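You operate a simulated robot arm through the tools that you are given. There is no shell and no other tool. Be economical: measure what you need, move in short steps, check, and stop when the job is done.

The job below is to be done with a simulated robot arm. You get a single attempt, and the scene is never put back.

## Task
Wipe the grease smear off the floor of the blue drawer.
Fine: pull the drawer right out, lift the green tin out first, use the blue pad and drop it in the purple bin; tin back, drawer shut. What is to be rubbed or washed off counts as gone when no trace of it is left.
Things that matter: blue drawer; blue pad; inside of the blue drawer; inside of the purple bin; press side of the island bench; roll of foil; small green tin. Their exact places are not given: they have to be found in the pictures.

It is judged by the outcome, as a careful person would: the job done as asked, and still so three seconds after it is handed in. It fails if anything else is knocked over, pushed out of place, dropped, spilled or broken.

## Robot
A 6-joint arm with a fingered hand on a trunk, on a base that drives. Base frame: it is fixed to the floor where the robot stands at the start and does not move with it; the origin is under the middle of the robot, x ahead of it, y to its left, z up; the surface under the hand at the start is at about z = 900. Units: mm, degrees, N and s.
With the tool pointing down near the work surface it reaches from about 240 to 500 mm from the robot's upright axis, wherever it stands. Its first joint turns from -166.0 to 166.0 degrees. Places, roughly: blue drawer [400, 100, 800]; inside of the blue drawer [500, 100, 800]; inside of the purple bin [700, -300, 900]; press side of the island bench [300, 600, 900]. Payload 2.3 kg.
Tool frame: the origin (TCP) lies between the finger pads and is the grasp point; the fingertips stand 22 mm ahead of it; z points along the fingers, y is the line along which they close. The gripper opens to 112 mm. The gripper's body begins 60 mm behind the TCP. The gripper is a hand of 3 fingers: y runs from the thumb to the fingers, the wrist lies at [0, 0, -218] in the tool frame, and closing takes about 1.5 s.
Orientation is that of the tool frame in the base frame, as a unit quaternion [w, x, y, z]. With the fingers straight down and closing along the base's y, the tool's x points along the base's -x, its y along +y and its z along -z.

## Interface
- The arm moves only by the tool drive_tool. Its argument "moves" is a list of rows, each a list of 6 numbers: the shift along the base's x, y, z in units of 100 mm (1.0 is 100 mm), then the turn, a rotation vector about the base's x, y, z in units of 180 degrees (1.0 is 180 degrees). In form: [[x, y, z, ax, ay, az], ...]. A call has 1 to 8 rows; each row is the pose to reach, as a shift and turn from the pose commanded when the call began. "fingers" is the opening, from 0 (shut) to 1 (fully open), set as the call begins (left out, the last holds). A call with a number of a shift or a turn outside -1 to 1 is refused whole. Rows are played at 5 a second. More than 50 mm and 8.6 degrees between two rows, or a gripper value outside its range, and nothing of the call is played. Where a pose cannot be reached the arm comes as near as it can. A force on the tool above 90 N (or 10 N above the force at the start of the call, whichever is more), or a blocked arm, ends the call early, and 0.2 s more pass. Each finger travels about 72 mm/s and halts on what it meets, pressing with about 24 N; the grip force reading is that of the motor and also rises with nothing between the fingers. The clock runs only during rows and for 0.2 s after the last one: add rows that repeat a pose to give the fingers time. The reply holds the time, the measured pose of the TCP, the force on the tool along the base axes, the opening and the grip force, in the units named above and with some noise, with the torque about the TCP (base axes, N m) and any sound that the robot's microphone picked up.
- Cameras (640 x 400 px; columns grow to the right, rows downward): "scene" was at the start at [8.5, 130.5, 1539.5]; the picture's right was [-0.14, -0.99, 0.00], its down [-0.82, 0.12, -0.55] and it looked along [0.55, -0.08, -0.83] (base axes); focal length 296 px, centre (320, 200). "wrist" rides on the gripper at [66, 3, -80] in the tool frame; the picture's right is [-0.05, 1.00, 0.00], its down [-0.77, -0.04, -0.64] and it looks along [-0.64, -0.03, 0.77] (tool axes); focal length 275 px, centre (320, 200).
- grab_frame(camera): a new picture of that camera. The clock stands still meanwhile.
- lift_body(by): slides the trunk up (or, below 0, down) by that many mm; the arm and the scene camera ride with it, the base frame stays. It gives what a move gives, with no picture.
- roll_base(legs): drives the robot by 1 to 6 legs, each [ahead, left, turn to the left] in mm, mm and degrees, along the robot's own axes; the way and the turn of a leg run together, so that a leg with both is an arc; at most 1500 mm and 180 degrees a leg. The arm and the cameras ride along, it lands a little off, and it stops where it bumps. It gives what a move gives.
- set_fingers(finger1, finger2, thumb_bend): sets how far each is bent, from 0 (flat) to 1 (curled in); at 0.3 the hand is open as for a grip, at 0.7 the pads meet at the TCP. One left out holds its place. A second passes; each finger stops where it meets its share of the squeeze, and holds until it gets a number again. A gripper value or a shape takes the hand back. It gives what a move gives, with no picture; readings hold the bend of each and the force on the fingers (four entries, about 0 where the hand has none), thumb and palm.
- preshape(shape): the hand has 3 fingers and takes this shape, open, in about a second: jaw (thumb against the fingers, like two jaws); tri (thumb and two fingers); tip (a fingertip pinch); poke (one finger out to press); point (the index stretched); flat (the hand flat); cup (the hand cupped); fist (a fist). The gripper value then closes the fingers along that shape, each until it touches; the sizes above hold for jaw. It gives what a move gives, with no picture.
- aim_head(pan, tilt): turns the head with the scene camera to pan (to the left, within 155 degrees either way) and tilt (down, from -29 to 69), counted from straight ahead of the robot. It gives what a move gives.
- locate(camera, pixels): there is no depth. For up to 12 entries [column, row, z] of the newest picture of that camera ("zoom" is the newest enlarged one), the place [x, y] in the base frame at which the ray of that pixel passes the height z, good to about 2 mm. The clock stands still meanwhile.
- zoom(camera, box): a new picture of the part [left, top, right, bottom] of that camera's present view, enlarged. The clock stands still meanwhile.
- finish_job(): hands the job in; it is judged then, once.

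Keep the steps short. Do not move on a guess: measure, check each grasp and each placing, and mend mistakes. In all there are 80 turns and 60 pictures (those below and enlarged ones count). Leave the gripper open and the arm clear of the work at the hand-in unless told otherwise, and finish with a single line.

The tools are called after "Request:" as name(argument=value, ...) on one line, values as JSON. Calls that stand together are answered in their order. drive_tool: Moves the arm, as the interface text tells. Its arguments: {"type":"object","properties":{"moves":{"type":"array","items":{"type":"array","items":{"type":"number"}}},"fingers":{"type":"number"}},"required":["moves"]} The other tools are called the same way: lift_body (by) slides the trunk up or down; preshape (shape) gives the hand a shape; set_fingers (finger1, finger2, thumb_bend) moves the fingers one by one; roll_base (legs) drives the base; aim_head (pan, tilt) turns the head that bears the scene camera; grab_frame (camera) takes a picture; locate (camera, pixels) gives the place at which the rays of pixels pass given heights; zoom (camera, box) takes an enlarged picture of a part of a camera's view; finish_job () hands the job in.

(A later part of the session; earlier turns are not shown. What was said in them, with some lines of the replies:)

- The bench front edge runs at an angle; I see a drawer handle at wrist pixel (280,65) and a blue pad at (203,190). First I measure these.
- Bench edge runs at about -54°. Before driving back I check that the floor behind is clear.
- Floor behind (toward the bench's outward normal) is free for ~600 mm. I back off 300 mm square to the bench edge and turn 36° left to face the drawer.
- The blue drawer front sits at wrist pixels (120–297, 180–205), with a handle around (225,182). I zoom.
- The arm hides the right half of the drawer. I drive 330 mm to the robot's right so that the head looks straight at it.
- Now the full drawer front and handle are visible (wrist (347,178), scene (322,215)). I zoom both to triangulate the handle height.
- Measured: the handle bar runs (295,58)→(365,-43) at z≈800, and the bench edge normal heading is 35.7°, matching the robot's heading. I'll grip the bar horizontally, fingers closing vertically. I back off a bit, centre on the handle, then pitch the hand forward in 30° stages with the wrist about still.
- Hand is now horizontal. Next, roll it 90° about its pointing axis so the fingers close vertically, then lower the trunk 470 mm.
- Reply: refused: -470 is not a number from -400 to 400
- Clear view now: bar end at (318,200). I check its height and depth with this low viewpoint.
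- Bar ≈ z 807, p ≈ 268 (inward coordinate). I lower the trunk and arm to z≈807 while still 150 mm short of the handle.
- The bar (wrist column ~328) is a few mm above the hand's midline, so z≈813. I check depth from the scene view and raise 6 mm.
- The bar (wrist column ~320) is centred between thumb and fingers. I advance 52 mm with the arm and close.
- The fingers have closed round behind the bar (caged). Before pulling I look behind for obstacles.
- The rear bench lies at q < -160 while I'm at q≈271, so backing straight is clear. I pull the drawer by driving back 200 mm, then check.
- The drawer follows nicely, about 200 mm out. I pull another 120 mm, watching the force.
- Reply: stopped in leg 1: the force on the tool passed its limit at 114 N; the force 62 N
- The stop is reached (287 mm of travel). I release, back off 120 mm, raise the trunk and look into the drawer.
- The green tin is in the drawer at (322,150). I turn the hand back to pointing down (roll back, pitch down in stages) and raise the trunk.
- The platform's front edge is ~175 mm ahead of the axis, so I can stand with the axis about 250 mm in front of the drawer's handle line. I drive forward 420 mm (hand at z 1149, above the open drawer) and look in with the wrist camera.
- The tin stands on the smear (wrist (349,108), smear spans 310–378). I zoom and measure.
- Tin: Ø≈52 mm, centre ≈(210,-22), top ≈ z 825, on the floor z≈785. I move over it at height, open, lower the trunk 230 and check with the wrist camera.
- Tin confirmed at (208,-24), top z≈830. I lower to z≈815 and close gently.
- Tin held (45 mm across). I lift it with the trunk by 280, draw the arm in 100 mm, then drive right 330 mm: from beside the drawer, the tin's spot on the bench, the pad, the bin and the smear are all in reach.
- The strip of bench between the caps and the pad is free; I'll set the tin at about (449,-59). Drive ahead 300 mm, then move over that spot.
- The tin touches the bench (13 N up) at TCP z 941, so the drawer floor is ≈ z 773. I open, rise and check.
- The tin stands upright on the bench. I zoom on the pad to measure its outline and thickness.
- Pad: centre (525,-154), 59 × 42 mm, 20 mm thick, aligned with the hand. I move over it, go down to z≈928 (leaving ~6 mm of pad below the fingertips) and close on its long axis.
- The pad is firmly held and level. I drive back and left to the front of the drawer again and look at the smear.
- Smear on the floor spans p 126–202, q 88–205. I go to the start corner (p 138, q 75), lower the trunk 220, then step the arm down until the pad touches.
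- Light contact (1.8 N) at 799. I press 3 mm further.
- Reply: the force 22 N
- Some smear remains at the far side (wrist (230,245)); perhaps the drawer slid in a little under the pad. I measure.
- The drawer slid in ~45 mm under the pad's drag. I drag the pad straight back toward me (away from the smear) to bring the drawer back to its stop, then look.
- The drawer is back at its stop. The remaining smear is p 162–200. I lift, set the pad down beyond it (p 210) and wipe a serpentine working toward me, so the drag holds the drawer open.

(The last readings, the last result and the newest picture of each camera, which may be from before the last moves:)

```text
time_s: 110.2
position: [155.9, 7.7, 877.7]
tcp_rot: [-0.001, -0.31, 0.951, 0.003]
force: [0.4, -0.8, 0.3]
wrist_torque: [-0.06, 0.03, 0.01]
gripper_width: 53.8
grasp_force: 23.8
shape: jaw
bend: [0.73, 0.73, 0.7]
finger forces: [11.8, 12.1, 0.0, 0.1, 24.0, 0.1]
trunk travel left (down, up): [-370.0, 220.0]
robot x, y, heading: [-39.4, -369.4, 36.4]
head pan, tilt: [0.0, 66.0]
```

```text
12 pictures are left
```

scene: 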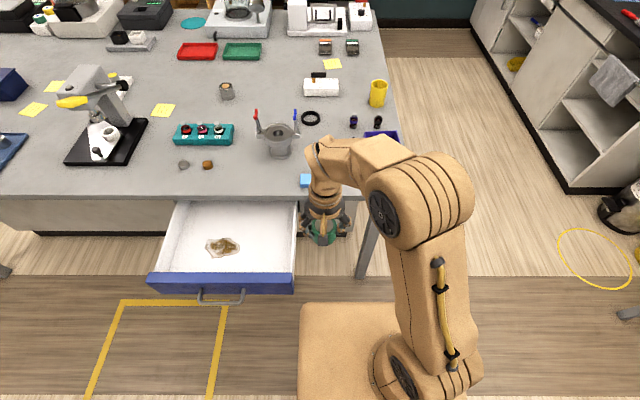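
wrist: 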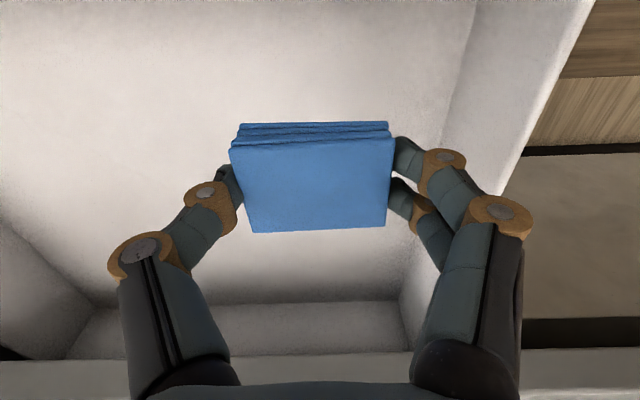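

No smear visible, but contact was light. I repeat the serpentine a bit firmer to be sure, then lift clear and look.

Request:
drive_tool(moves=[[0.32, 0.23, 0, 0, 0, 0], [0.64, 0.46, -0.3, 0, 0, 0], [0.64, 0.46, -0.7, 0, 0, 0], [0.64, 0.46, -0.8, 0, 0, 0], [0.64, 0.46, -0.815, 0, 0, 0]])

Request:
drive_tool(moves=[[0.204, -0.284, 0, 0, 0, 0], [0.409, -0.568, 0, 0, 0, 0], [0.613, -0.853, 0, 0, 0, 0], [0.467, -0.958, 0, 0, 0, 0], [0.263, -0.673, 0, 0, 0, 0], [0.058, -0.389, 0, 0, 0, 0], [-0.146, -0.105, 0, 0, 0, 0]])

Request:
drive_tool(moves=[[-0.146, -0.105, 0, 0, 0, 0], [0.058, -0.389, 0, 0, 0, 0], [0.263, -0.673, 0, 0, 0, 0], [0.467, -0.958, 0, 0, 0, 0]])

Request:
drive_tool(moves=[[-0.146, -0.105, 0, 0, 0, 0], [-0.35, 0.179, 0, 0, 0, 0], [-0.555, 0.463, 0, 0, 0, 0], [-0.759, 0.748, 0, 0, 0, 0]])

Request:
drive_tool(moves=[[-0.2, -0.144, 0, 0, 0, 0], [-0.2, -0.144, 0.4, 0, 0, 0], [-0.2, -0.144, 0.8, 0, 0, 0]])

Request:
lift_body(by=220)

Request:
drive_tool(moves=[[-0.24, -0.17, 0, 0, 0, 0], [-0.48, -0.35, 0, 0, 0, 0], [-0.65, -0.47, 0, 0, 0, 0]])

Request:
zoom(camera="scene", box=[240, 110, 432, 230])

```text
time_s: 111.4
position: [217.8, 53.9, 796.1]
tcp_rot: [-0.002, -0.309, 0.951, 0.003]
force: [0.6, -1.1, 7.7]
wrist_torque: [0.03, 0.01, 0.01]
gripper_width: 53.1
grasp_force: 23.4
shape: jaw
bend: [0.74, 0.73, 0.7]
finger forces: [11.5, 11.8, 0.0, 0.0, 23.8, 0.0]
trunk travel left (down, up): [-370.0, 220.0]
robot x, y, heading: [-41.1, -366.8, 36.4]
head pan, tilt: [0.0, 66.0]
```

```text
time_s: 113.0
position: [202.4, 41.6, 796.6]
tcp_rot: [-0.002, -0.309, 0.951, 0.004]
force: [2.6, -2.9, 8.8]
wrist_torque: [-0.08, -0.04, 0.02]
gripper_width: 53.6
grasp_force: 24.3
shape: jaw
bend: [0.74, 0.74, 0.7]
finger forces: [11.3, 11.4, 0.0, 0.0, 26.4, 0.1]
trunk travel left (down, up): [-370.0, 220.0]
robot x, y, heading: [-41.9, -371.0, 36.4]
head pan, tilt: [0.0, 66.0]
```

```text
time_s: 114.0
position: [249.6, -53.0, 796.9]
tcp_rot: [-0.002, -0.309, 0.951, 0.003]
force: [0.2, 0.0, 2.2]
wrist_torque: [0.02, 0.02, 0.01]
gripper_width: 53.5
grasp_force: 24.1
shape: jaw
bend: [0.74, 0.74, 0.7]
finger forces: [11.9, 12.0, 0.1, 0.0, 23.9, 0.0]
trunk travel left (down, up): [-370.0, 220.0]
robot x, y, heading: [-37.7, -366.2, 36.2]
head pan, tilt: [0.0, 66.0]
```

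```text
time_s: 115.0
position: [175.7, 23.3, 796.8]
tcp_rot: [-0.001, -0.309, 0.951, 0.003]
force: [2.8, -2.9, 8.3]
wrist_torque: [-0.08, -0.05, 0.01]
gripper_width: 53.6
grasp_force: 23.8
shape: jaw
bend: [0.74, 0.74, 0.7]
finger forces: [11.1, 11.3, 0.1, 0.1, 26.5, 0.0]
trunk travel left (down, up): [-370.0, 220.0]
robot x, y, heading: [-38.2, -368.7, 36.4]
head pan, tilt: [0.0, 66.0]
```

```text
time_s: 115.8
position: [155.5, 7.6, 876.9]
tcp_rot: [-0.001, -0.31, 0.951, 0.003]
force: [0.4, 0.0, 0.2]
wrist_torque: [0.03, -0.03, 0.04]
gripper_width: 53.3
grasp_force: 24.1
shape: jaw
bend: [0.74, 0.73, 0.7]
finger forces: [11.8, 12.0, 0.0, 0.0, 23.9, 0.0]
trunk travel left (down, up): [-370.0, 220.0]
robot x, y, heading: [-40.7, -368.0, 36.5]
head pan, tilt: [0.0, 66.0]
```

```text
time_s: 118.1
position: [154.5, 9.1, 1096.1]
tcp_rot: [-0.001, -0.309, 0.951, 0.003]
force: [1.1, 0.0, -1.1]
wrist_torque: [0.01, 0.01, -0.03]
gripper_width: 53.8
grasp_force: 23.5
shape: jaw
bend: [0.74, 0.73, 0.7]
finger forces: [11.8, 12.0, 0.1, 0.0, 24.0, 0.0]
trunk travel left (down, up): [-590.0, 0.0]
robot x, y, heading: [-44.1, -369.8, 36.3]
head pan, tilt: [0.0, 66.0]
```

```text
time_s: 118.9
position: [88.9, -39.8, 1095.8]
tcp_rot: [-0.001, -0.31, 0.951, 0.003]
force: [0.3, 0.5, -0.5]
wrist_torque: [0.0, -0.02, 0.01]
gripper_width: 53.6
grasp_force: 25.0
shape: jaw
bend: [0.74, 0.73, 0.7]
finger forces: [11.7, 12.1, 0.1, 0.0, 23.8, 0.0]
trunk travel left (down, up): [-590.0, 0.0]
robot x, y, heading: [-38.9, -370.9, 36.6]
head pan, tilt: [0.0, 66.0]
```

```text
3.33 times, centred on (336, 170) of scene
```

zoom: 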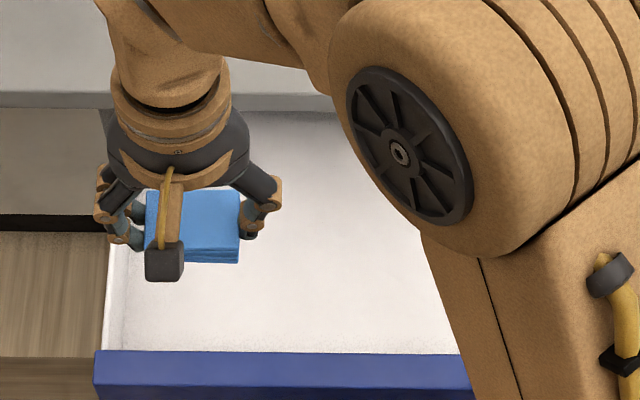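

The visible floor is clean. I drive right to the bench-side spot and photograph the drawer and the bin.

Request:
roll_base(legs=[[0, -332, -0.7], [277, 0, 0]])

Request:
aim_head(pan=20, tilt=62)

Request:
grab_frame(camera="scene")

Request:
grab_frame(camera="wrist")

```text
time_s: 122.6
position: [509.4, -153.4, 1097.0]
tcp_rot: [-0.002, -0.306, 0.952, 0.003]
force: [0.7, 0.2, 0.6]
wrist_torque: [-0.02, 0.02, 0.0]
gripper_width: 53.4
grasp_force: 23.8
shape: jaw
bend: [0.74, 0.73, 0.7]
finger forces: [11.7, 12.1, 0.0, 0.1, 23.7, 0.0]
trunk travel left (down, up): [-590.0, 0.0]
robot x, y, heading: [376.6, -482.2, 35.9]
head pan, tilt: [0.0, 66.0]
```

```text
time_s: 123.4
position: [508.7, -154.9, 1097.4]
tcp_rot: [-0.001, -0.306, 0.952, 0.003]
force: [-0.6, 0.4, 0.5]
wrist_torque: [0.0, 0.02, -0.02]
gripper_width: 53.5
grasp_force: 23.9
shape: jaw
bend: [0.74, 0.73, 0.7]
finger forces: [11.7, 12.0, 0.1, 0.0, 23.7, 0.0]
trunk travel left (down, up): [-590.0, 0.0]
robot x, y, heading: [378.7, -482.2, 36.0]
head pan, tilt: [20.0, 62.0]
```

```text
10 pictures are left
```

scene: 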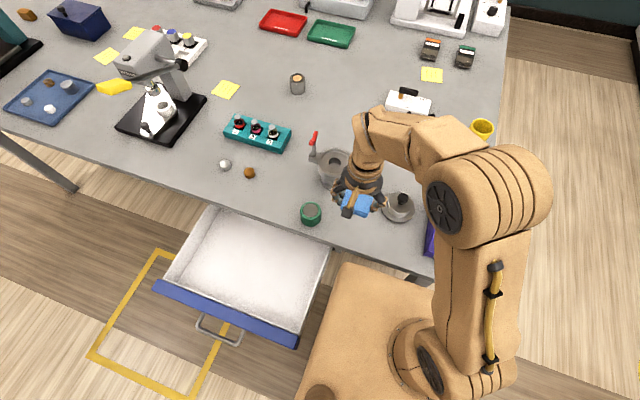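

```text
9 pictures are left
```

wrist: 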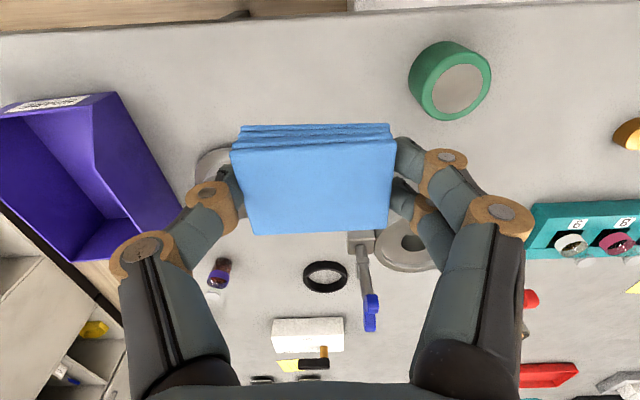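

The drawer floor looks clean; I zoom to make sure no trace is left, and measure the bin rim from this second viewpoint.

Request:
zoom(camera="scene", box=[160, 205, 336, 315])

Request:
locate(camera="wrist", pixels=[[115, 93, 980], [115, 93, 960], [0, 115, 980], [72, 262, 980], [72, 262, 960], [183, 212, 980], [183, 212, 960], [60, 195, 910], [104, 218, 910], [95, 160, 910], [40, 180, 910]])

```text
3.64 times, centred on (248, 260) of scene
```

zoom: 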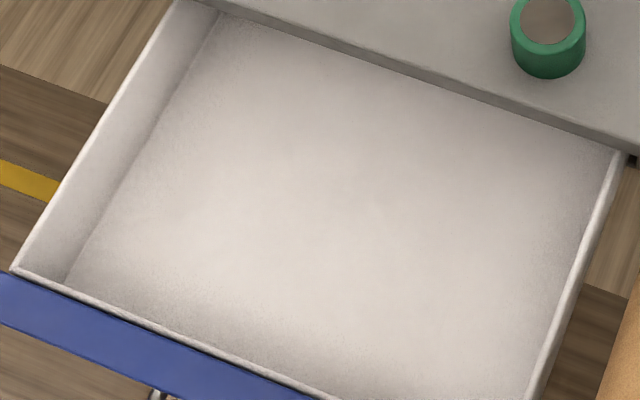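

```text
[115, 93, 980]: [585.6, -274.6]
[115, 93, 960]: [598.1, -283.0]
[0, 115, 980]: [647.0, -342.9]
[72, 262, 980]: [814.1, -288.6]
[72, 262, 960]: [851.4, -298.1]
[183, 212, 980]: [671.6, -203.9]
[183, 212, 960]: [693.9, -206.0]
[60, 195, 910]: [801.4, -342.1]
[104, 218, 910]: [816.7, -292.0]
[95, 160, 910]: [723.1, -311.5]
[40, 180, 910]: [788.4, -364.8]
```

No trace of the smear remains. Now I move the pad toward the bin, stopping just short, to see its interior properly.

Request:
drive_tool(moves=[[0.26, -0.28, 0, 0, 0, 0], [0.52, -0.56, 0, 0, 0, 0], [0.77, -0.84, 0, 0, 0, 0]])

Request:
drive_tool(moves=[[0.26, -0.28, 0, 0, 0, 0], [0.52, -0.56, 0, 0, 0, 0], [0.77, -0.84, 0, 0, 0, 0]])

Request:
grab_frame(camera="wrist")

```text
time_s: 124.2
position: [585.7, -238.2, 1096.6]
tcp_rot: [-0.002, -0.306, 0.952, 0.003]
force: [-0.1, -0.8, 0.4]
wrist_torque: [0.0, 0.0, -0.01]
gripper_width: 53.3
grasp_force: 24.1
shape: jaw
bend: [0.74, 0.73, 0.7]
finger forces: [11.7, 12.0, 0.1, 0.0, 23.8, 0.0]
trunk travel left (down, up): [-590.0, 0.0]
robot x, y, heading: [377.6, -485.9, 36.1]
head pan, tilt: [20.0, 62.0]
```

```text
time_s: 125.0
position: [663.9, -321.9, 1094.8]
tcp_rot: [-0.001, -0.306, 0.952, 0.004]
force: [0.1, -1.1, 0.7]
wrist_torque: [0.02, 0.01, 0.03]
gripper_width: 53.7
grasp_force: 23.8
shape: jaw
bend: [0.74, 0.73, 0.7]
finger forces: [11.7, 12.0, 0.0, 0.0, 23.9, 0.0]
trunk travel left (down, up): [-590.0, 0.0]
robot x, y, heading: [379.5, -483.4, 35.9]
head pan, tilt: [20.0, 62.0]
```

```text
7 pictures are left
```

wrist: 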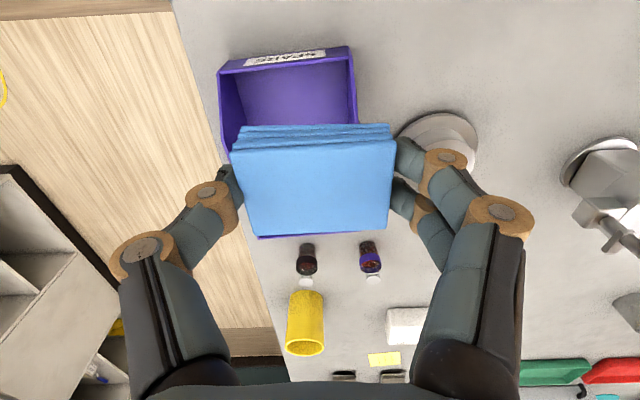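

Request:
locate(camera="wrist", pixels=[[220, 70, 935], [220, 70, 980], [350, 47, 935], [350, 47, 980], [258, 237, 980], [258, 237, 935], [300, 120, 905], [352, 100, 980]])

```text
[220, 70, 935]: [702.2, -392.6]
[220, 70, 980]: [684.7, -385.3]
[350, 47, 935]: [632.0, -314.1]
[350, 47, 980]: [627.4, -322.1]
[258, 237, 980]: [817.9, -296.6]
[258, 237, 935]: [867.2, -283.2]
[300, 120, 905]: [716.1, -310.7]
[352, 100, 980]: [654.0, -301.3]
```

Bin: interior p≈335–490, q≈625–720, rim z≈980 at the back; its centre is ≈(727,-303). I move over that, lower so the fingertips are at rim height, and check.

Request:
drive_tool(moves=[[0.32, 0.1, 0, 0, 0, 0], [0.63, 0.19, 0, 0, 0, 0]])

Request:
lift_body(by=-93)

Request:
grab_frame(camera="wrist")

```text
time_s: 125.6
position: [725.2, -302.5, 1095.0]
tcp_rot: [-0.001, -0.305, 0.952, 0.003]
force: [0.3, -0.7, -0.2]
wrist_torque: [0.01, -0.03, 0.01]
gripper_width: 53.3
grasp_force: 24.1
shape: jaw
bend: [0.74, 0.73, 0.7]
finger forces: [11.7, 11.9, 0.0, 0.0, 23.7, 0.0]
trunk travel left (down, up): [-590.0, 0.0]
robot x, y, heading: [378.3, -485.0, 35.9]
head pan, tilt: [20.0, 62.0]
```

```text
time_s: 126.9
position: [725.2, -303.9, 1002.0]
tcp_rot: [-0.002, -0.306, 0.952, 0.003]
force: [-0.3, 0.0, -0.4]
wrist_torque: [-0.03, 0.01, -0.03]
gripper_width: 53.7
grasp_force: 24.5
shape: jaw
bend: [0.74, 0.73, 0.7]
finger forces: [11.6, 12.0, 0.0, 0.0, 23.7, 0.1]
trunk travel left (down, up): [-497.0, 93.0]
robot x, y, heading: [377.1, -485.3, 36.0]
head pan, tilt: [20.0, 62.0]
```

```text
6 pictures are left
```

wrist: 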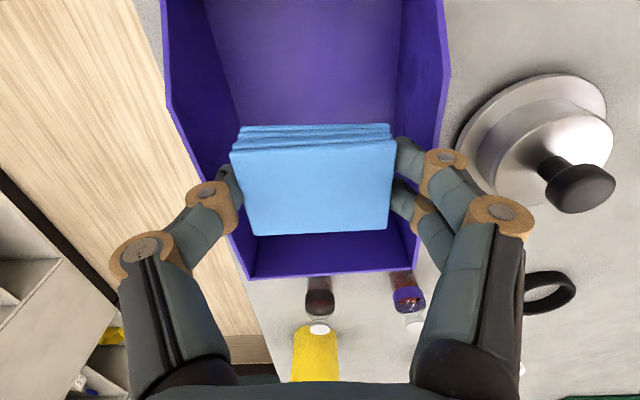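

The pad hangs centrally inside the bin's outline. I open part-way to release, then rise and look.

Request:
drive_tool(moves=[[0, 0, 0, 0, 0, 0], [0, 0, 0, 0, 0, 0], [0, 0, 0, 0, 0, 0], [0, 0, 0, 0, 0, 0], [0, 0, 0, 0, 0, 0]], fingers=0.68)

Request:
lift_body(by=93)

Request:
grab_frame(camera="wrist")

```text
time_s: 128.1
position: [725.2, -303.3, 1002.0]
tcp_rot: [-0.002, -0.306, 0.952, 0.003]
force: [-0.3, 0.2, -0.6]
wrist_torque: [0.03, -0.02, -0.05]
gripper_width: 75.9
grasp_force: 0.1
shape: jaw
bend: [0.69, 0.69, 0.65]
finger forces: [0.0, 0.1, 0.1, 0.0, 0.0, 0.1]
trunk travel left (down, up): [-497.0, 93.0]
robot x, y, heading: [376.9, -482.4, 35.9]
head pan, tilt: [20.0, 62.0]
```

```text
time_s: 129.4
position: [724.8, -302.6, 1094.8]
tcp_rot: [-0.002, -0.306, 0.952, 0.003]
force: [-0.8, -0.3, 0.0]
wrist_torque: [-0.03, 0.01, 0.04]
gripper_width: 75.8
grasp_force: 0.1
shape: jaw
bend: [0.69, 0.69, 0.65]
finger forces: [0.0, 0.1, 0.0, 0.1, 0.0, 0.0]
trunk travel left (down, up): [-590.0, 0.0]
robot x, y, heading: [376.4, -485.3, 35.8]
head pan, tilt: [20.0, 62.0]
```

```text
5 pictures are left
```

wrist: 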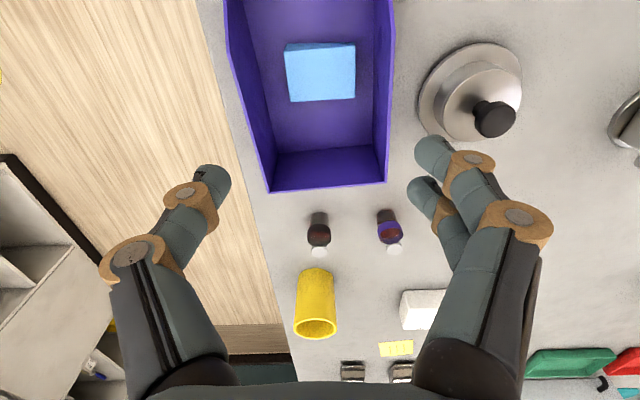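

The pad lies in the bin. Now back to the tin at (447,-60): move over it, lower to z≈941, grip as before.

Request:
drive_tool(moves=[[-0.31, 0.27, 0, 0, 0, 0], [-0.62, 0.54, 0, 0, 0, 0], [-0.926, 0.807, 0, 0, 0, 0]], fingers=0.9)

Request:
drive_tool(moves=[[-0.31, 0.27, 0, 0, 0, 0], [-0.62, 0.54, 0, 0, 0, 0], [-0.926, 0.807, 0, 0, 0, 0]])

Request:
drive_tool(moves=[[-0.31, 0.27, 0, 0, 0, 0], [-0.62, 0.54, 0, 0, 0, 0], [-0.926, 0.807, 0, 0, 0, 0]])

Request:
lift_body(by=-100)

Request:
grab_frame(camera="wrist")

```text
time_s: 130.2
position: [630.1, -220.8, 1092.8]
tcp_rot: [-0.001, -0.305, 0.952, 0.002]
force: [-0.1, 0.5, 0.4]
wrist_torque: [-0.01, 0.01, 0.0]
gripper_width: 100.7
grasp_force: 0.2
shape: jaw
bend: [0.48, 0.48, 0.44]
finger forces: [0.0, 0.0, 0.0, 0.0, 0.0, 0.1]
trunk travel left (down, up): [-590.0, 0.0]
robot x, y, heading: [375.2, -484.4, 36.0]
head pan, tilt: [20.0, 62.0]
```

```text
time_s: 131.0
position: [539.6, -141.1, 1093.3]
tcp_rot: [-0.002, -0.305, 0.952, 0.001]
force: [-0.5, 0.4, 0.5]
wrist_torque: [0.04, -0.02, 0.01]
gripper_width: 100.4
grasp_force: 0.1
shape: jaw
bend: [0.48, 0.48, 0.44]
finger forces: [0.0, 0.0, 0.0, 0.0, 0.0, 0.0]
trunk travel left (down, up): [-590.0, 0.0]
robot x, y, heading: [376.2, -483.3, 36.1]
head pan, tilt: [20.0, 62.0]
```

```text
time_s: 131.8
position: [445.4, -60.7, 1092.2]
tcp_rot: [-0.001, -0.305, 0.952, 0.002]
force: [0.2, -0.3, 0.0]
wrist_torque: [-0.02, 0.01, 0.01]
gripper_width: 100.6
grasp_force: 0.0
shape: jaw
bend: [0.48, 0.48, 0.44]
finger forces: [0.1, 0.0, 0.1, 0.0, 0.0, 0.1]
trunk travel left (down, up): [-590.0, 0.0]
robot x, y, heading: [374.8, -486.6, 36.0]
head pan, tilt: [20.0, 62.0]
```

```text
time_s: 133.1
position: [445.7, -60.3, 992.6]
tcp_rot: [-0.002, -0.307, 0.952, 0.003]
force: [-0.1, 0.5, -0.3]
wrist_torque: [0.01, -0.01, -0.03]
gripper_width: 100.5
grasp_force: 0.0
shape: jaw
bend: [0.48, 0.48, 0.44]
finger forces: [0.0, 0.0, 0.1, 0.1, 0.0, 0.1]
trunk travel left (down, up): [-490.0, 100.0]
robot x, y, heading: [380.2, -480.8, 36.0]
head pan, tilt: [20.0, 62.0]
```

```text
4 pictures are left
```

wrist: 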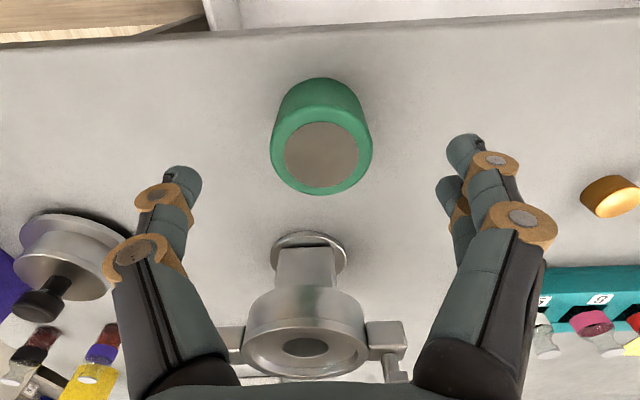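

Centred. I lower, grip, lift with the trunk, and drive back and left to the drawer front.

Request:
drive_tool(moves=[[0.01, 0, -0.3, 0, 0, 0], [0.015, 0, -0.505, 0, 0, 0]])

Request:
drive_tool(moves=[[0, 0, 0, 0, 0, 0], [0, 0, 0, 0, 0, 0], [0, 0, 0, 0, 0, 0], [0, 0, 0, 0, 0, 0], [0, 0, 0, 0, 0, 0], [0, 0, 0, 0, 0, 0]], fingers=0.3)

Request:
lift_body(by=100)

Request:
drive_tool(moves=[[0, 0, 0.25, 0, 0, 0], [0, 0, 0.5, 0, 0, 0]])

Request:
roll_base(legs=[[-277, 0, 0], [0, 300, 0]])

```text
time_s: 133.7
position: [447.8, -61.5, 942.2]
tcp_rot: [-0.001, -0.306, 0.952, 0.004]
force: [-0.1, -0.5, 0.4]
wrist_torque: [-0.03, 0.01, 0.01]
gripper_width: 100.6
grasp_force: 0.0
shape: jaw
bend: [0.48, 0.48, 0.44]
finger forces: [0.1, 0.0, 0.0, 0.0, 0.0, 0.0]
trunk travel left (down, up): [-490.0, 100.0]
robot x, y, heading: [378.7, -487.5, 36.0]
head pan, tilt: [20.0, 62.0]
```

```text
time_s: 135.1
position: [446.7, -61.6, 943.9]
tcp_rot: [-0.002, -0.305, 0.952, 0.003]
force: [-0.1, 0.0, 0.5]
wrist_torque: [-0.01, 0.01, -0.02]
gripper_width: 44.0
grasp_force: 24.3
shape: jaw
bend: [0.73, 0.73, 0.7]
finger forces: [10.4, 11.1, 0.0, 0.0, 19.7, 0.0]
trunk travel left (down, up): [-490.0, 100.0]
robot x, y, heading: [372.7, -485.7, 36.1]
head pan, tilt: [20.0, 62.0]
```

```text
time_s: 136.4
position: [448.1, -61.1, 1042.3]
tcp_rot: [-0.002, -0.306, 0.952, 0.003]
force: [0.6, -0.1, -0.9]
wrist_torque: [-0.05, 0.02, -0.01]
gripper_width: 44.1
grasp_force: 23.9
shape: jaw
bend: [0.73, 0.73, 0.7]
finger forces: [10.4, 11.0, 0.0, 0.0, 19.8, 0.0]
trunk travel left (down, up): [-590.0, 0.0]
robot x, y, heading: [375.9, -484.6, 35.9]
head pan, tilt: [20.0, 62.0]
```

```text
time_s: 137.0
position: [446.7, -61.6, 1093.0]
tcp_rot: [-0.001, -0.306, 0.952, 0.002]
force: [-0.2, -0.4, -1.2]
wrist_torque: [0.0, 0.04, -0.03]
gripper_width: 44.0
grasp_force: 24.5
shape: jaw
bend: [0.73, 0.73, 0.7]
finger forces: [10.2, 11.2, 0.1, 0.1, 19.6, 0.0]
trunk travel left (down, up): [-590.0, 0.0]
robot x, y, heading: [378.0, -481.5, 36.0]
head pan, tilt: [20.0, 62.0]
```

```text
time_s: 140.7
position: [47.4, 26.8, 1092.6]
tcp_rot: [-0.002, -0.304, 0.953, 0.002]
force: [0.0, -0.4, -1.9]
wrist_torque: [-0.02, 0.01, 0.01]
gripper_width: 43.9
grasp_force: 24.0
shape: jaw
bend: [0.73, 0.73, 0.7]
finger forces: [10.2, 11.1, 0.1, 0.1, 19.7, 0.0]
trunk travel left (down, up): [-590.0, 0.0]
robot x, y, heading: [-23.6, -397.2, 35.7]
head pan, tilt: [20.0, 62.0]
```

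Request:
drive_tool(moves=[[0.4, -0.12, 0, 0, 0, 0], [0.8, -0.25, 0, 0, 0, 0]])

Request:
drive_tool(moves=[[0.4, -0.12, 0, 0, 0, 0], [0.8, -0.25, 0, 0, 0, 0]])

Request:
lift_body(by=-255)

Request:
drive_tool(moves=[[0, 0, -0.1, 0, 0, 0], [0, 0, -0.19, 0, 0, 0]])

Request:
drive_tool(moves=[[0, 0, -0.015, 0, 0, 0], [0, 0, -0.03, 0, 0, 0]])

```text
time_s: 141.3
position: [129.7, 2.9, 1093.1]
tcp_rot: [-0.002, -0.303, 0.953, 0.003]
force: [0.5, -0.6, -0.8]
wrist_torque: [-0.02, -0.03, -0.02]
gripper_width: 44.0
grasp_force: 23.9
shape: jaw
bend: [0.74, 0.73, 0.7]
finger forces: [10.4, 11.1, 0.0, 0.0, 19.7, 0.0]
trunk travel left (down, up): [-590.0, 0.0]
robot x, y, heading: [-23.0, -396.8, 35.5]
head pan, tilt: [20.0, 62.0]
```

```text
time_s: 141.9
position: [209.0, -22.1, 1093.6]
tcp_rot: [-0.002, -0.303, 0.953, 0.003]
force: [0.3, 0.3, -1.3]
wrist_torque: [-0.02, 0.04, 0.01]
gripper_width: 43.8
grasp_force: 23.9
shape: jaw
bend: [0.74, 0.73, 0.7]
finger forces: [10.5, 11.2, 0.0, 0.0, 19.7, 0.1]
trunk travel left (down, up): [-590.0, 0.0]
robot x, y, heading: [-28.7, -396.5, 35.7]
head pan, tilt: [20.0, 62.0]
```

```text
time_s: 144.5
position: [206.9, -21.9, 837.8]
tcp_rot: [-0.002, -0.303, 0.953, 0.003]
force: [-0.6, -1.0, -0.4]
wrist_torque: [0.0, 0.02, 0.01]
gripper_width: 43.8
grasp_force: 24.4
shape: jaw
bend: [0.74, 0.73, 0.7]
finger forces: [10.4, 11.2, 0.0, 0.0, 19.6, 0.0]
trunk travel left (down, up): [-335.0, 255.0]
robot x, y, heading: [-20.7, -396.7, 35.6]
head pan, tilt: [20.0, 62.0]
```

```text
time_s: 145.1
position: [207.6, -22.4, 818.5]
tcp_rot: [-0.002, -0.304, 0.953, 0.002]
force: [0.2, -0.2, -0.9]
wrist_torque: [-0.02, -0.02, 0.01]
gripper_width: 43.7
grasp_force: 23.0
shape: jaw
bend: [0.74, 0.73, 0.7]
finger forces: [10.3, 11.1, 0.0, 0.0, 19.6, 0.0]
trunk travel left (down, up): [-335.0, 255.0]
robot x, y, heading: [-22.0, -397.7, 35.9]
head pan, tilt: [20.0, 62.0]
```

```text
time_s: 145.7
position: [207.5, -21.3, 815.3]
tcp_rot: [-0.002, -0.303, 0.953, 0.003]
force: [-0.7, -0.9, -0.8]
wrist_torque: [-0.01, -0.02, -0.02]
gripper_width: 43.6
grasp_force: 24.4
shape: jaw
bend: [0.74, 0.73, 0.7]
finger forces: [10.3, 11.2, 0.0, 0.0, 19.6, 0.0]
trunk travel left (down, up): [-335.0, 255.0]
robot x, y, heading: [-22.8, -398.3, 35.7]
head pan, tilt: [20.0, 62.0]
```

No contact yet at 815; I step down further in millimetres.

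Request:
drive_tool(moves=[[0, 0, -0.01, 0, 0, 0], [0, 0, -0.02, 0, 0, 0]])

Request:
drive_tool(moves=[[0, 0, -0.01, 0, 0, 0], [0, 0, -0.02, 0, 0, 0]])

```text
time_s: 146.3
position: [207.1, -22.3, 814.9]
tcp_rot: [-0.001, -0.303, 0.953, 0.004]
force: [1.0, 0.8, 7.6]
wrist_torque: [0.05, -0.04, 0.02]
gripper_width: 43.5
grasp_force: 23.9
shape: jaw
bend: [0.74, 0.73, 0.7]
finger forces: [10.9, 12.3, 0.0, 0.0, 20.7, 0.0]
trunk travel left (down, up): [-335.0, 255.0]
robot x, y, heading: [-26.3, -395.4, 35.6]
head pan, tilt: [20.0, 62.0]
```

```text
time_s: 146.9
position: [207.0, -21.3, 814.1]
tcp_rot: [-0.001, -0.303, 0.953, 0.004]
force: [2.2, 3.5, 15.9]
wrist_torque: [0.08, -0.04, 0.0]
gripper_width: 43.7
grasp_force: 24.5
shape: jaw
bend: [0.74, 0.73, 0.7]
finger forces: [11.6, 13.6, 0.0, 0.1, 21.6, 0.0]
trunk travel left (down, up): [-335.0, 255.0]
robot x, y, heading: [-23.6, -396.4, 35.5]
head pan, tilt: [20.0, 62.0]
```

The tin is down (8–16 N). I ease up 1.5 mm, open, raise the trunk and check it.

Request:
drive_tool(moves=[[0, 0, 0.02, 0, 0, 0], [0, 0, 0.02, 0, 0, 0]])

Request:
drive_tool(moves=[[0, 0, 0, 0, 0, 0], [0, 0, 0, 0, 0, 0], [0, 0, 0, 0, 0, 0], [0, 0, 0, 0, 0, 0], [0, 0, 0, 0, 0, 0]], fingers=0.85)

Request:
lift_body(by=255)

Request:
grab_frame(camera="wrist")

```text
time_s: 147.5
position: [208.6, -22.8, 815.0]
tcp_rot: [-0.002, -0.304, 0.953, 0.003]
force: [0.8, 1.9, 7.2]
wrist_torque: [0.08, -0.06, 0.01]
gripper_width: 43.8
grasp_force: 23.8
shape: jaw
bend: [0.74, 0.73, 0.7]
finger forces: [11.5, 13.4, 0.0, 0.0, 21.4, 0.0]
trunk travel left (down, up): [-335.0, 255.0]
robot x, y, heading: [-23.8, -399.1, 35.7]
head pan, tilt: [20.0, 62.0]
```

```text
time_s: 148.7
position: [209.3, -22.1, 813.1]
tcp_rot: [-0.002, -0.303, 0.953, 0.003]
force: [-0.4, -0.7, 0.6]
wrist_torque: [0.01, 0.02, 0.01]
gripper_width: 95.2
grasp_force: 0.0
shape: jaw
bend: [0.54, 0.54, 0.5]
finger forces: [0.0, 0.0, 0.0, 0.1, 0.1, 0.1]
trunk travel left (down, up): [-335.0, 255.0]
robot x, y, heading: [-26.1, -397.8, 35.9]
head pan, tilt: [20.0, 62.0]
```

```text
time_s: 151.3
position: [207.1, -22.6, 1068.7]
tcp_rot: [-0.002, -0.303, 0.953, 0.003]
force: [0.2, 0.2, -0.4]
wrist_torque: [-0.02, -0.03, 0.0]
gripper_width: 95.1
grasp_force: 0.0
shape: jaw
bend: [0.54, 0.54, 0.5]
finger forces: [0.0, 0.0, 0.1, 0.0, 0.1, 0.0]
trunk travel left (down, up): [-590.0, 0.0]
robot x, y, heading: [-25.5, -400.8, 35.8]
head pan, tilt: [20.0, 62.0]
```

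```text
3 pictures are left
```

wrist: 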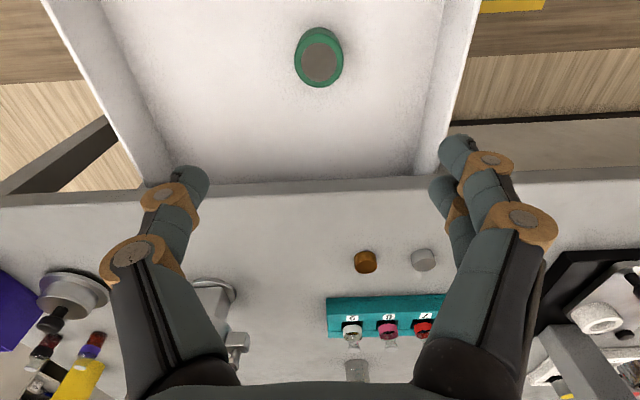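

Tin is upright on a clean floor. To shut the drawer I back off, pitch the closed hand to horizontal, and will push the front panel just above the handle bar.

Request:
roll_base(legs=[[-340, -48, 0]])

Request:
drive_tool(moves=[[0, 0, 0.07, 0.0243, -0.0338, 0], [0, 0, 0.14, 0.0487, -0.0677, 0], [0, 0, 0.21, 0.073, -0.1015, 0], [0, 0, 0.29, 0.0973, -0.1353, 0]], fingers=0)

Request:
drive_tool(moves=[[0.12, 0.09, 0.17, 0.0243, -0.0338, 0], [0.24, 0.18, 0.36, 0.0487, -0.0677, 0], [0.36, 0.26, 0.57, 0.073, -0.1015, 0], [0.487, 0.35, 0.8, 0.0973, -0.1353, 0]])

Request:
drive_tool(moves=[[0.06, 0.04, 0.25, 0.0243, -0.0338, 0], [0.12, 0.09, 0.5, 0.0487, -0.0677, 0], [0.18, 0.13, 0.75, 0.073, -0.1015, 0], [0.237, 0.171, 1.0, 0.0973, -0.1353, 0]])

Request:
lift_body(by=-400)

```text
time_s: 153.5
position: [-35.5, -254.8, 1068.8]
tcp_rot: [-0.001, -0.305, 0.952, 0.003]
force: [0.4, -0.6, 0.7]
wrist_torque: [0.03, 0.02, 0.0]
gripper_width: 94.8
grasp_force: 0.1
shape: jaw
bend: [0.54, 0.54, 0.5]
finger forces: [0.0, 0.0, 0.0, 0.1, 0.0, 0.0]
trunk travel left (down, up): [-590.0, 0.0]
robot x, y, heading: [-264.0, -632.4, 35.8]
head pan, tilt: [20.0, 62.0]
```

```text
time_s: 154.5
position: [-35.7, -254.3, 1099.3]
tcp_rot: [0.245, -0.297, 0.919, 0.083]
force: [0.2, -0.6, -0.2]
wrist_torque: [0.0, 0.0, 0.02]
gripper_width: 0.0
grasp_force: 18.6
shape: jaw
bend: [0.65, 0.65, 0.66]
finger forces: [0.1, 0.0, 0.1, 0.0, 0.1, 0.1]
trunk travel left (down, up): [-590.0, 0.0]
robot x, y, heading: [-268.4, -626.9, 35.7]
head pan, tilt: [20.0, 62.0]
```

```text
time_s: 155.5
position: [13.1, -218.6, 1178.0]
tcp_rot: [0.475, -0.265, 0.824, 0.158]
force: [0.8, 0.5, -0.2]
wrist_torque: [-0.01, -0.01, 0.0]
gripper_width: 0.0
grasp_force: 24.0
shape: jaw
bend: [0.66, 0.66, 0.74]
finger forces: [0.0, 0.0, 0.0, 0.0, 0.0, 0.1]
trunk travel left (down, up): [-590.0, 0.0]
robot x, y, heading: [-269.8, -631.5, 35.7]
head pan, tilt: [20.0, 62.0]
```

```text
time_s: 156.5
position: [39.2, -200.8, 1277.0]
tcp_rot: [0.672, -0.217, 0.673, 0.221]
force: [-0.7, 0.2, 0.6]
wrist_torque: [0.01, 0.02, -0.01]
gripper_width: 0.1
grasp_force: 24.2
shape: jaw
bend: [0.66, 0.66, 0.74]
finger forces: [0.0, 0.0, 0.0, 0.0, 0.1, 0.1]
trunk travel left (down, up): [-590.0, 0.0]
robot x, y, heading: [-266.9, -628.6, 35.8]
head pan, tilt: [20.0, 62.0]
```

```text
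time_s: 160.3
position: [37.0, -201.0, 876.4]
tcp_rot: [0.672, -0.217, 0.673, 0.22]
force: [0.4, -1.8, 0.0]
wrist_torque: [-0.01, -0.04, -0.06]
gripper_width: 0.0
grasp_force: 24.1
shape: jaw
bend: [0.66, 0.66, 0.74]
finger forces: [0.0, 0.0, 0.0, 0.0, 0.0, 0.1]
trunk travel left (down, up): [-190.0, 400.0]
robot x, y, heading: [-265.6, -629.0, 36.0]
head pan, tilt: [20.0, 62.0]
```

Hand horizontal, tip at p≈-65, q 185. I lower 40 mm to z≈836 (above the bar at 813, below the bench top at 865) and check with one picture.

Request:
lift_body(by=-40)

Request:
aim_head(pan=0, tilt=45)

Request:
roll_base(legs=[[60, 0, 0]])

Request:
zoom(camera="scene", box=[160, 20, 480, 220])

```text
time_s: 161.2
position: [38.6, -200.2, 836.7]
tcp_rot: [0.671, -0.218, 0.673, 0.221]
force: [-0.5, -0.4, 0.8]
wrist_torque: [0.0, -0.04, 0.01]
gripper_width: 0.0
grasp_force: 24.1
shape: jaw
bend: [0.66, 0.66, 0.74]
finger forces: [0.1, 0.0, 0.1, 0.1, 0.1, 0.1]
trunk travel left (down, up): [-150.0, 440.0]
robot x, y, heading: [-268.1, -630.9, 35.8]
head pan, tilt: [20.0, 62.0]
```

```text
time_s: 162.0
position: [38.5, -202.1, 837.3]
tcp_rot: [0.672, -0.219, 0.673, 0.22]
force: [-0.9, -0.8, 0.6]
wrist_torque: [0.02, 0.02, 0.02]
gripper_width: 0.0
grasp_force: 24.1
shape: jaw
bend: [0.66, 0.66, 0.74]
finger forces: [0.0, 0.0, 0.0, 0.1, 0.0, 0.0]
trunk travel left (down, up): [-150.0, 440.0]
robot x, y, heading: [-268.4, -625.7, 36.0]
head pan, tilt: [0.0, 45.0]
```

```text
time_s: 162.9
position: [85.9, -166.9, 836.6]
tcp_rot: [0.671, -0.219, 0.673, 0.221]
force: [0.8, 0.3, 0.2]
wrist_torque: [-0.05, 0.0, -0.03]
gripper_width: 0.0
grasp_force: 24.1
shape: jaw
bend: [0.66, 0.66, 0.74]
finger forces: [0.0, 0.0, 0.0, 0.0, 0.0, 0.1]
trunk travel left (down, up): [-150.0, 440.0]
robot x, y, heading: [-217.7, -594.6, 36.1]
head pan, tilt: [0.0, 45.0]
```

```text
2.00 times, centred on (320, 120) of scene
```

zoom: 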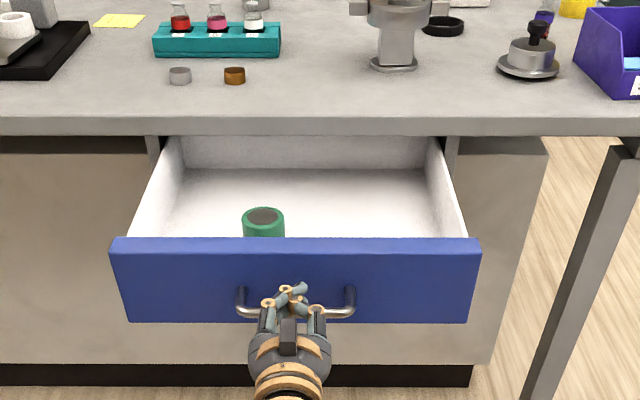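

The fingertips sit centred just above the bar at the panel. I push the drawer in gently in stages.

Request:
roll_base(legs=[[100, 0, 0]])

Request:
roll_base(legs=[[100, 0, 0]])

Request:
roll_base(legs=[[80, 0, 0]])

```text
time_s: 164.1
position: [166.5, -109.8, 837.5]
tcp_rot: [0.672, -0.217, 0.673, 0.219]
force: [0.3, 0.5, 2.0]
wrist_torque: [0.03, 0.08, 0.02]
gripper_width: 0.0
grasp_force: 23.8
shape: jaw
bend: [0.67, 0.67, 0.75]
finger forces: [1.7, 0.0, 0.0, 0.0, 0.1, 0.0]
trunk travel left (down, up): [-150.0, 440.0]
robot x, y, heading: [-141.6, -539.9, 35.9]
head pan, tilt: [0.0, 45.0]
```

```text
time_s: 165.2
position: [245.5, -50.8, 838.2]
tcp_rot: [0.671, -0.219, 0.673, 0.221]
force: [0.5, -0.5, 3.4]
wrist_torque: [-0.01, 0.05, 0.02]
gripper_width: 0.1
grasp_force: 23.9
shape: jaw
bend: [0.67, 0.67, 0.75]
finger forces: [2.4, 0.0, 0.1, 0.0, 0.0, 0.0]
trunk travel left (down, up): [-150.0, 440.0]
robot x, y, heading: [-60.3, -481.2, 35.9]
head pan, tilt: [0.0, 45.0]
```

```text
time_s: 166.3
position: [309.4, -5.5, 836.6]
tcp_rot: [0.671, -0.219, 0.673, 0.221]
force: [0.6, -0.1, 2.9]
wrist_torque: [0.0, 0.04, 0.0]
gripper_width: 0.0
grasp_force: 24.7
shape: jaw
bend: [0.67, 0.67, 0.75]
finger forces: [2.3, 0.0, 0.0, 0.0, 0.0, 0.0]
trunk travel left (down, up): [-150.0, 440.0]
robot x, y, heading: [3.0, -435.5, 36.0]
head pan, tilt: [0.0, 45.0]
```

TCP is at p≈248; I finish with small arm pushes until the drawer meets its stop.

Request:
drive_tool(moves=[[0.08, 0.06, 0, 0, 0, 0], [0.16, 0.117, 0, 0, 0, 0]])

Request:
drive_tool(moves=[[0.06, 0.044, 0, 0, 0, 0], [0.12, 0.088, 0, 0, 0, 0], [0.18, 0.13, 0, 0, 0, 0]])

Request:
zoom(camera="scene", box=[160, 20, 480, 220])

```text
time_s: 166.9
position: [325.1, 6.2, 837.3]
tcp_rot: [0.672, -0.218, 0.673, 0.22]
force: [-0.3, -0.4, 2.0]
wrist_torque: [0.02, 0.08, -0.02]
gripper_width: 0.4
grasp_force: 23.6
shape: jaw
bend: [0.67, 0.67, 0.75]
finger forces: [2.3, 0.1, 0.0, 0.0, 0.0, 0.1]
trunk travel left (down, up): [-150.0, 440.0]
robot x, y, heading: [5.4, -434.6, 35.8]
head pan, tilt: [0.0, 45.0]
```

```text
time_s: 167.7
position: [338.1, 17.7, 838.8]
tcp_rot: [0.672, -0.221, 0.671, 0.222]
force: [-36.2, -22.7, -8.9]
wrist_torque: [-0.13, 0.25, -0.14]
gripper_width: 0.0
grasp_force: 24.2
shape: jaw
bend: [0.72, 0.72, 0.79]
finger forces: [14.9, 14.9, 0.0, 0.1, 32.5, 0.0]
trunk travel left (down, up): [-150.0, 440.0]
robot x, y, heading: [4.2, -434.8, 35.9]
head pan, tilt: [0.0, 45.0]
```

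```text
2.00 times, centred on (320, 120) of scene
```

zoom: 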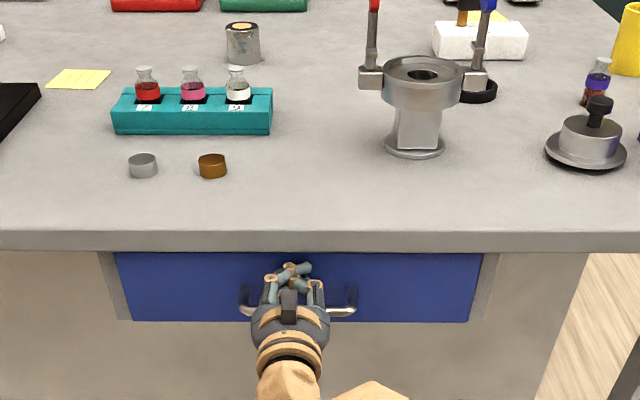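

The panel is flush and the force rose to ~43 N: the drawer is shut. I withdraw straight back, then open the hand and check with the last picture.

Request:
drive_tool(moves=[[-0.1, -0.07, 0, 0, 0, 0], [-0.3, -0.21, 0, 0, 0, 0], [-0.6, -0.43, 0, 0, 0, 0]])

Request:
roll_base(legs=[[-220, 0, 0]])

Request:
drive_tool(moves=[[0, 0, 0, 0, 0, 0], [0, 0, 0, 0, 0, 0], [0, 0, 0, 0, 0, 0], [0, 0, 0, 0, 0, 0], [0, 0, 0, 0, 0, 0], [0, 0, 0, 0, 0, 0], [0, 0, 0, 0, 0, 0], [0, 0, 0, 0, 0, 0]], fingers=1)

Request:
grab_frame(camera="scene")

```text
time_s: 168.5
position: [284.1, -25.1, 837.1]
tcp_rot: [0.671, -0.218, 0.673, 0.22]
force: [0.1, -0.1, 0.4]
wrist_torque: [-0.03, 0.0, 0.0]
gripper_width: 0.0
grasp_force: 24.2
shape: jaw
bend: [0.67, 0.68, 0.76]
finger forces: [0.0, 0.1, 0.0, 0.0, 0.0, 0.0]
trunk travel left (down, up): [-150.0, 440.0]
robot x, y, heading: [3.2, -430.8, 35.8]
head pan, tilt: [0.0, 45.0]
```

```text
time_s: 170.2
position: [97.5, -158.6, 835.4]
tcp_rot: [0.671, -0.22, 0.673, 0.222]
force: [0.4, 0.7, 0.6]
wrist_torque: [0.0, -0.03, -0.03]
gripper_width: 0.0
grasp_force: 23.7
shape: jaw
bend: [0.67, 0.68, 0.76]
finger forces: [0.0, 0.0, 0.1, 0.0, 0.0, 0.1]
trunk travel left (down, up): [-150.0, 440.0]
robot x, y, heading: [-177.3, -565.4, 36.1]
head pan, tilt: [0.0, 45.0]
```

```text
time_s: 172.0
position: [99.0, -156.9, 835.9]
tcp_rot: [0.671, -0.22, 0.672, 0.221]
force: [0.2, 0.1, 0.3]
wrist_torque: [-0.01, 0.01, -0.04]
gripper_width: 111.9
grasp_force: 0.1
shape: jaw
bend: [0.3, 0.3, 0.3]
finger forces: [0.0, 0.0, 0.0, 0.1, 0.1, 0.0]
trunk travel left (down, up): [-150.0, 440.0]
robot x, y, heading: [-172.5, -566.7, 35.9]
head pan, tilt: [0.0, 45.0]
```

```text
0 pictures are left
```

scene: 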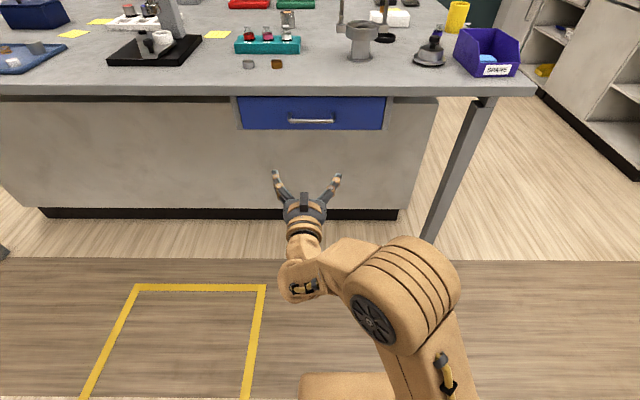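

The drawer is shut, the pad is in the bin, and the hand is open and clear. I hand the job in.

Request:
finish_job()

```text
The job is handed in.
```

The grease smear is wiped off the blue drawer's floor with no trace left in the pictures, the blue pad is in the purple bin, the green tin is back in its place, and the drawer is shut.
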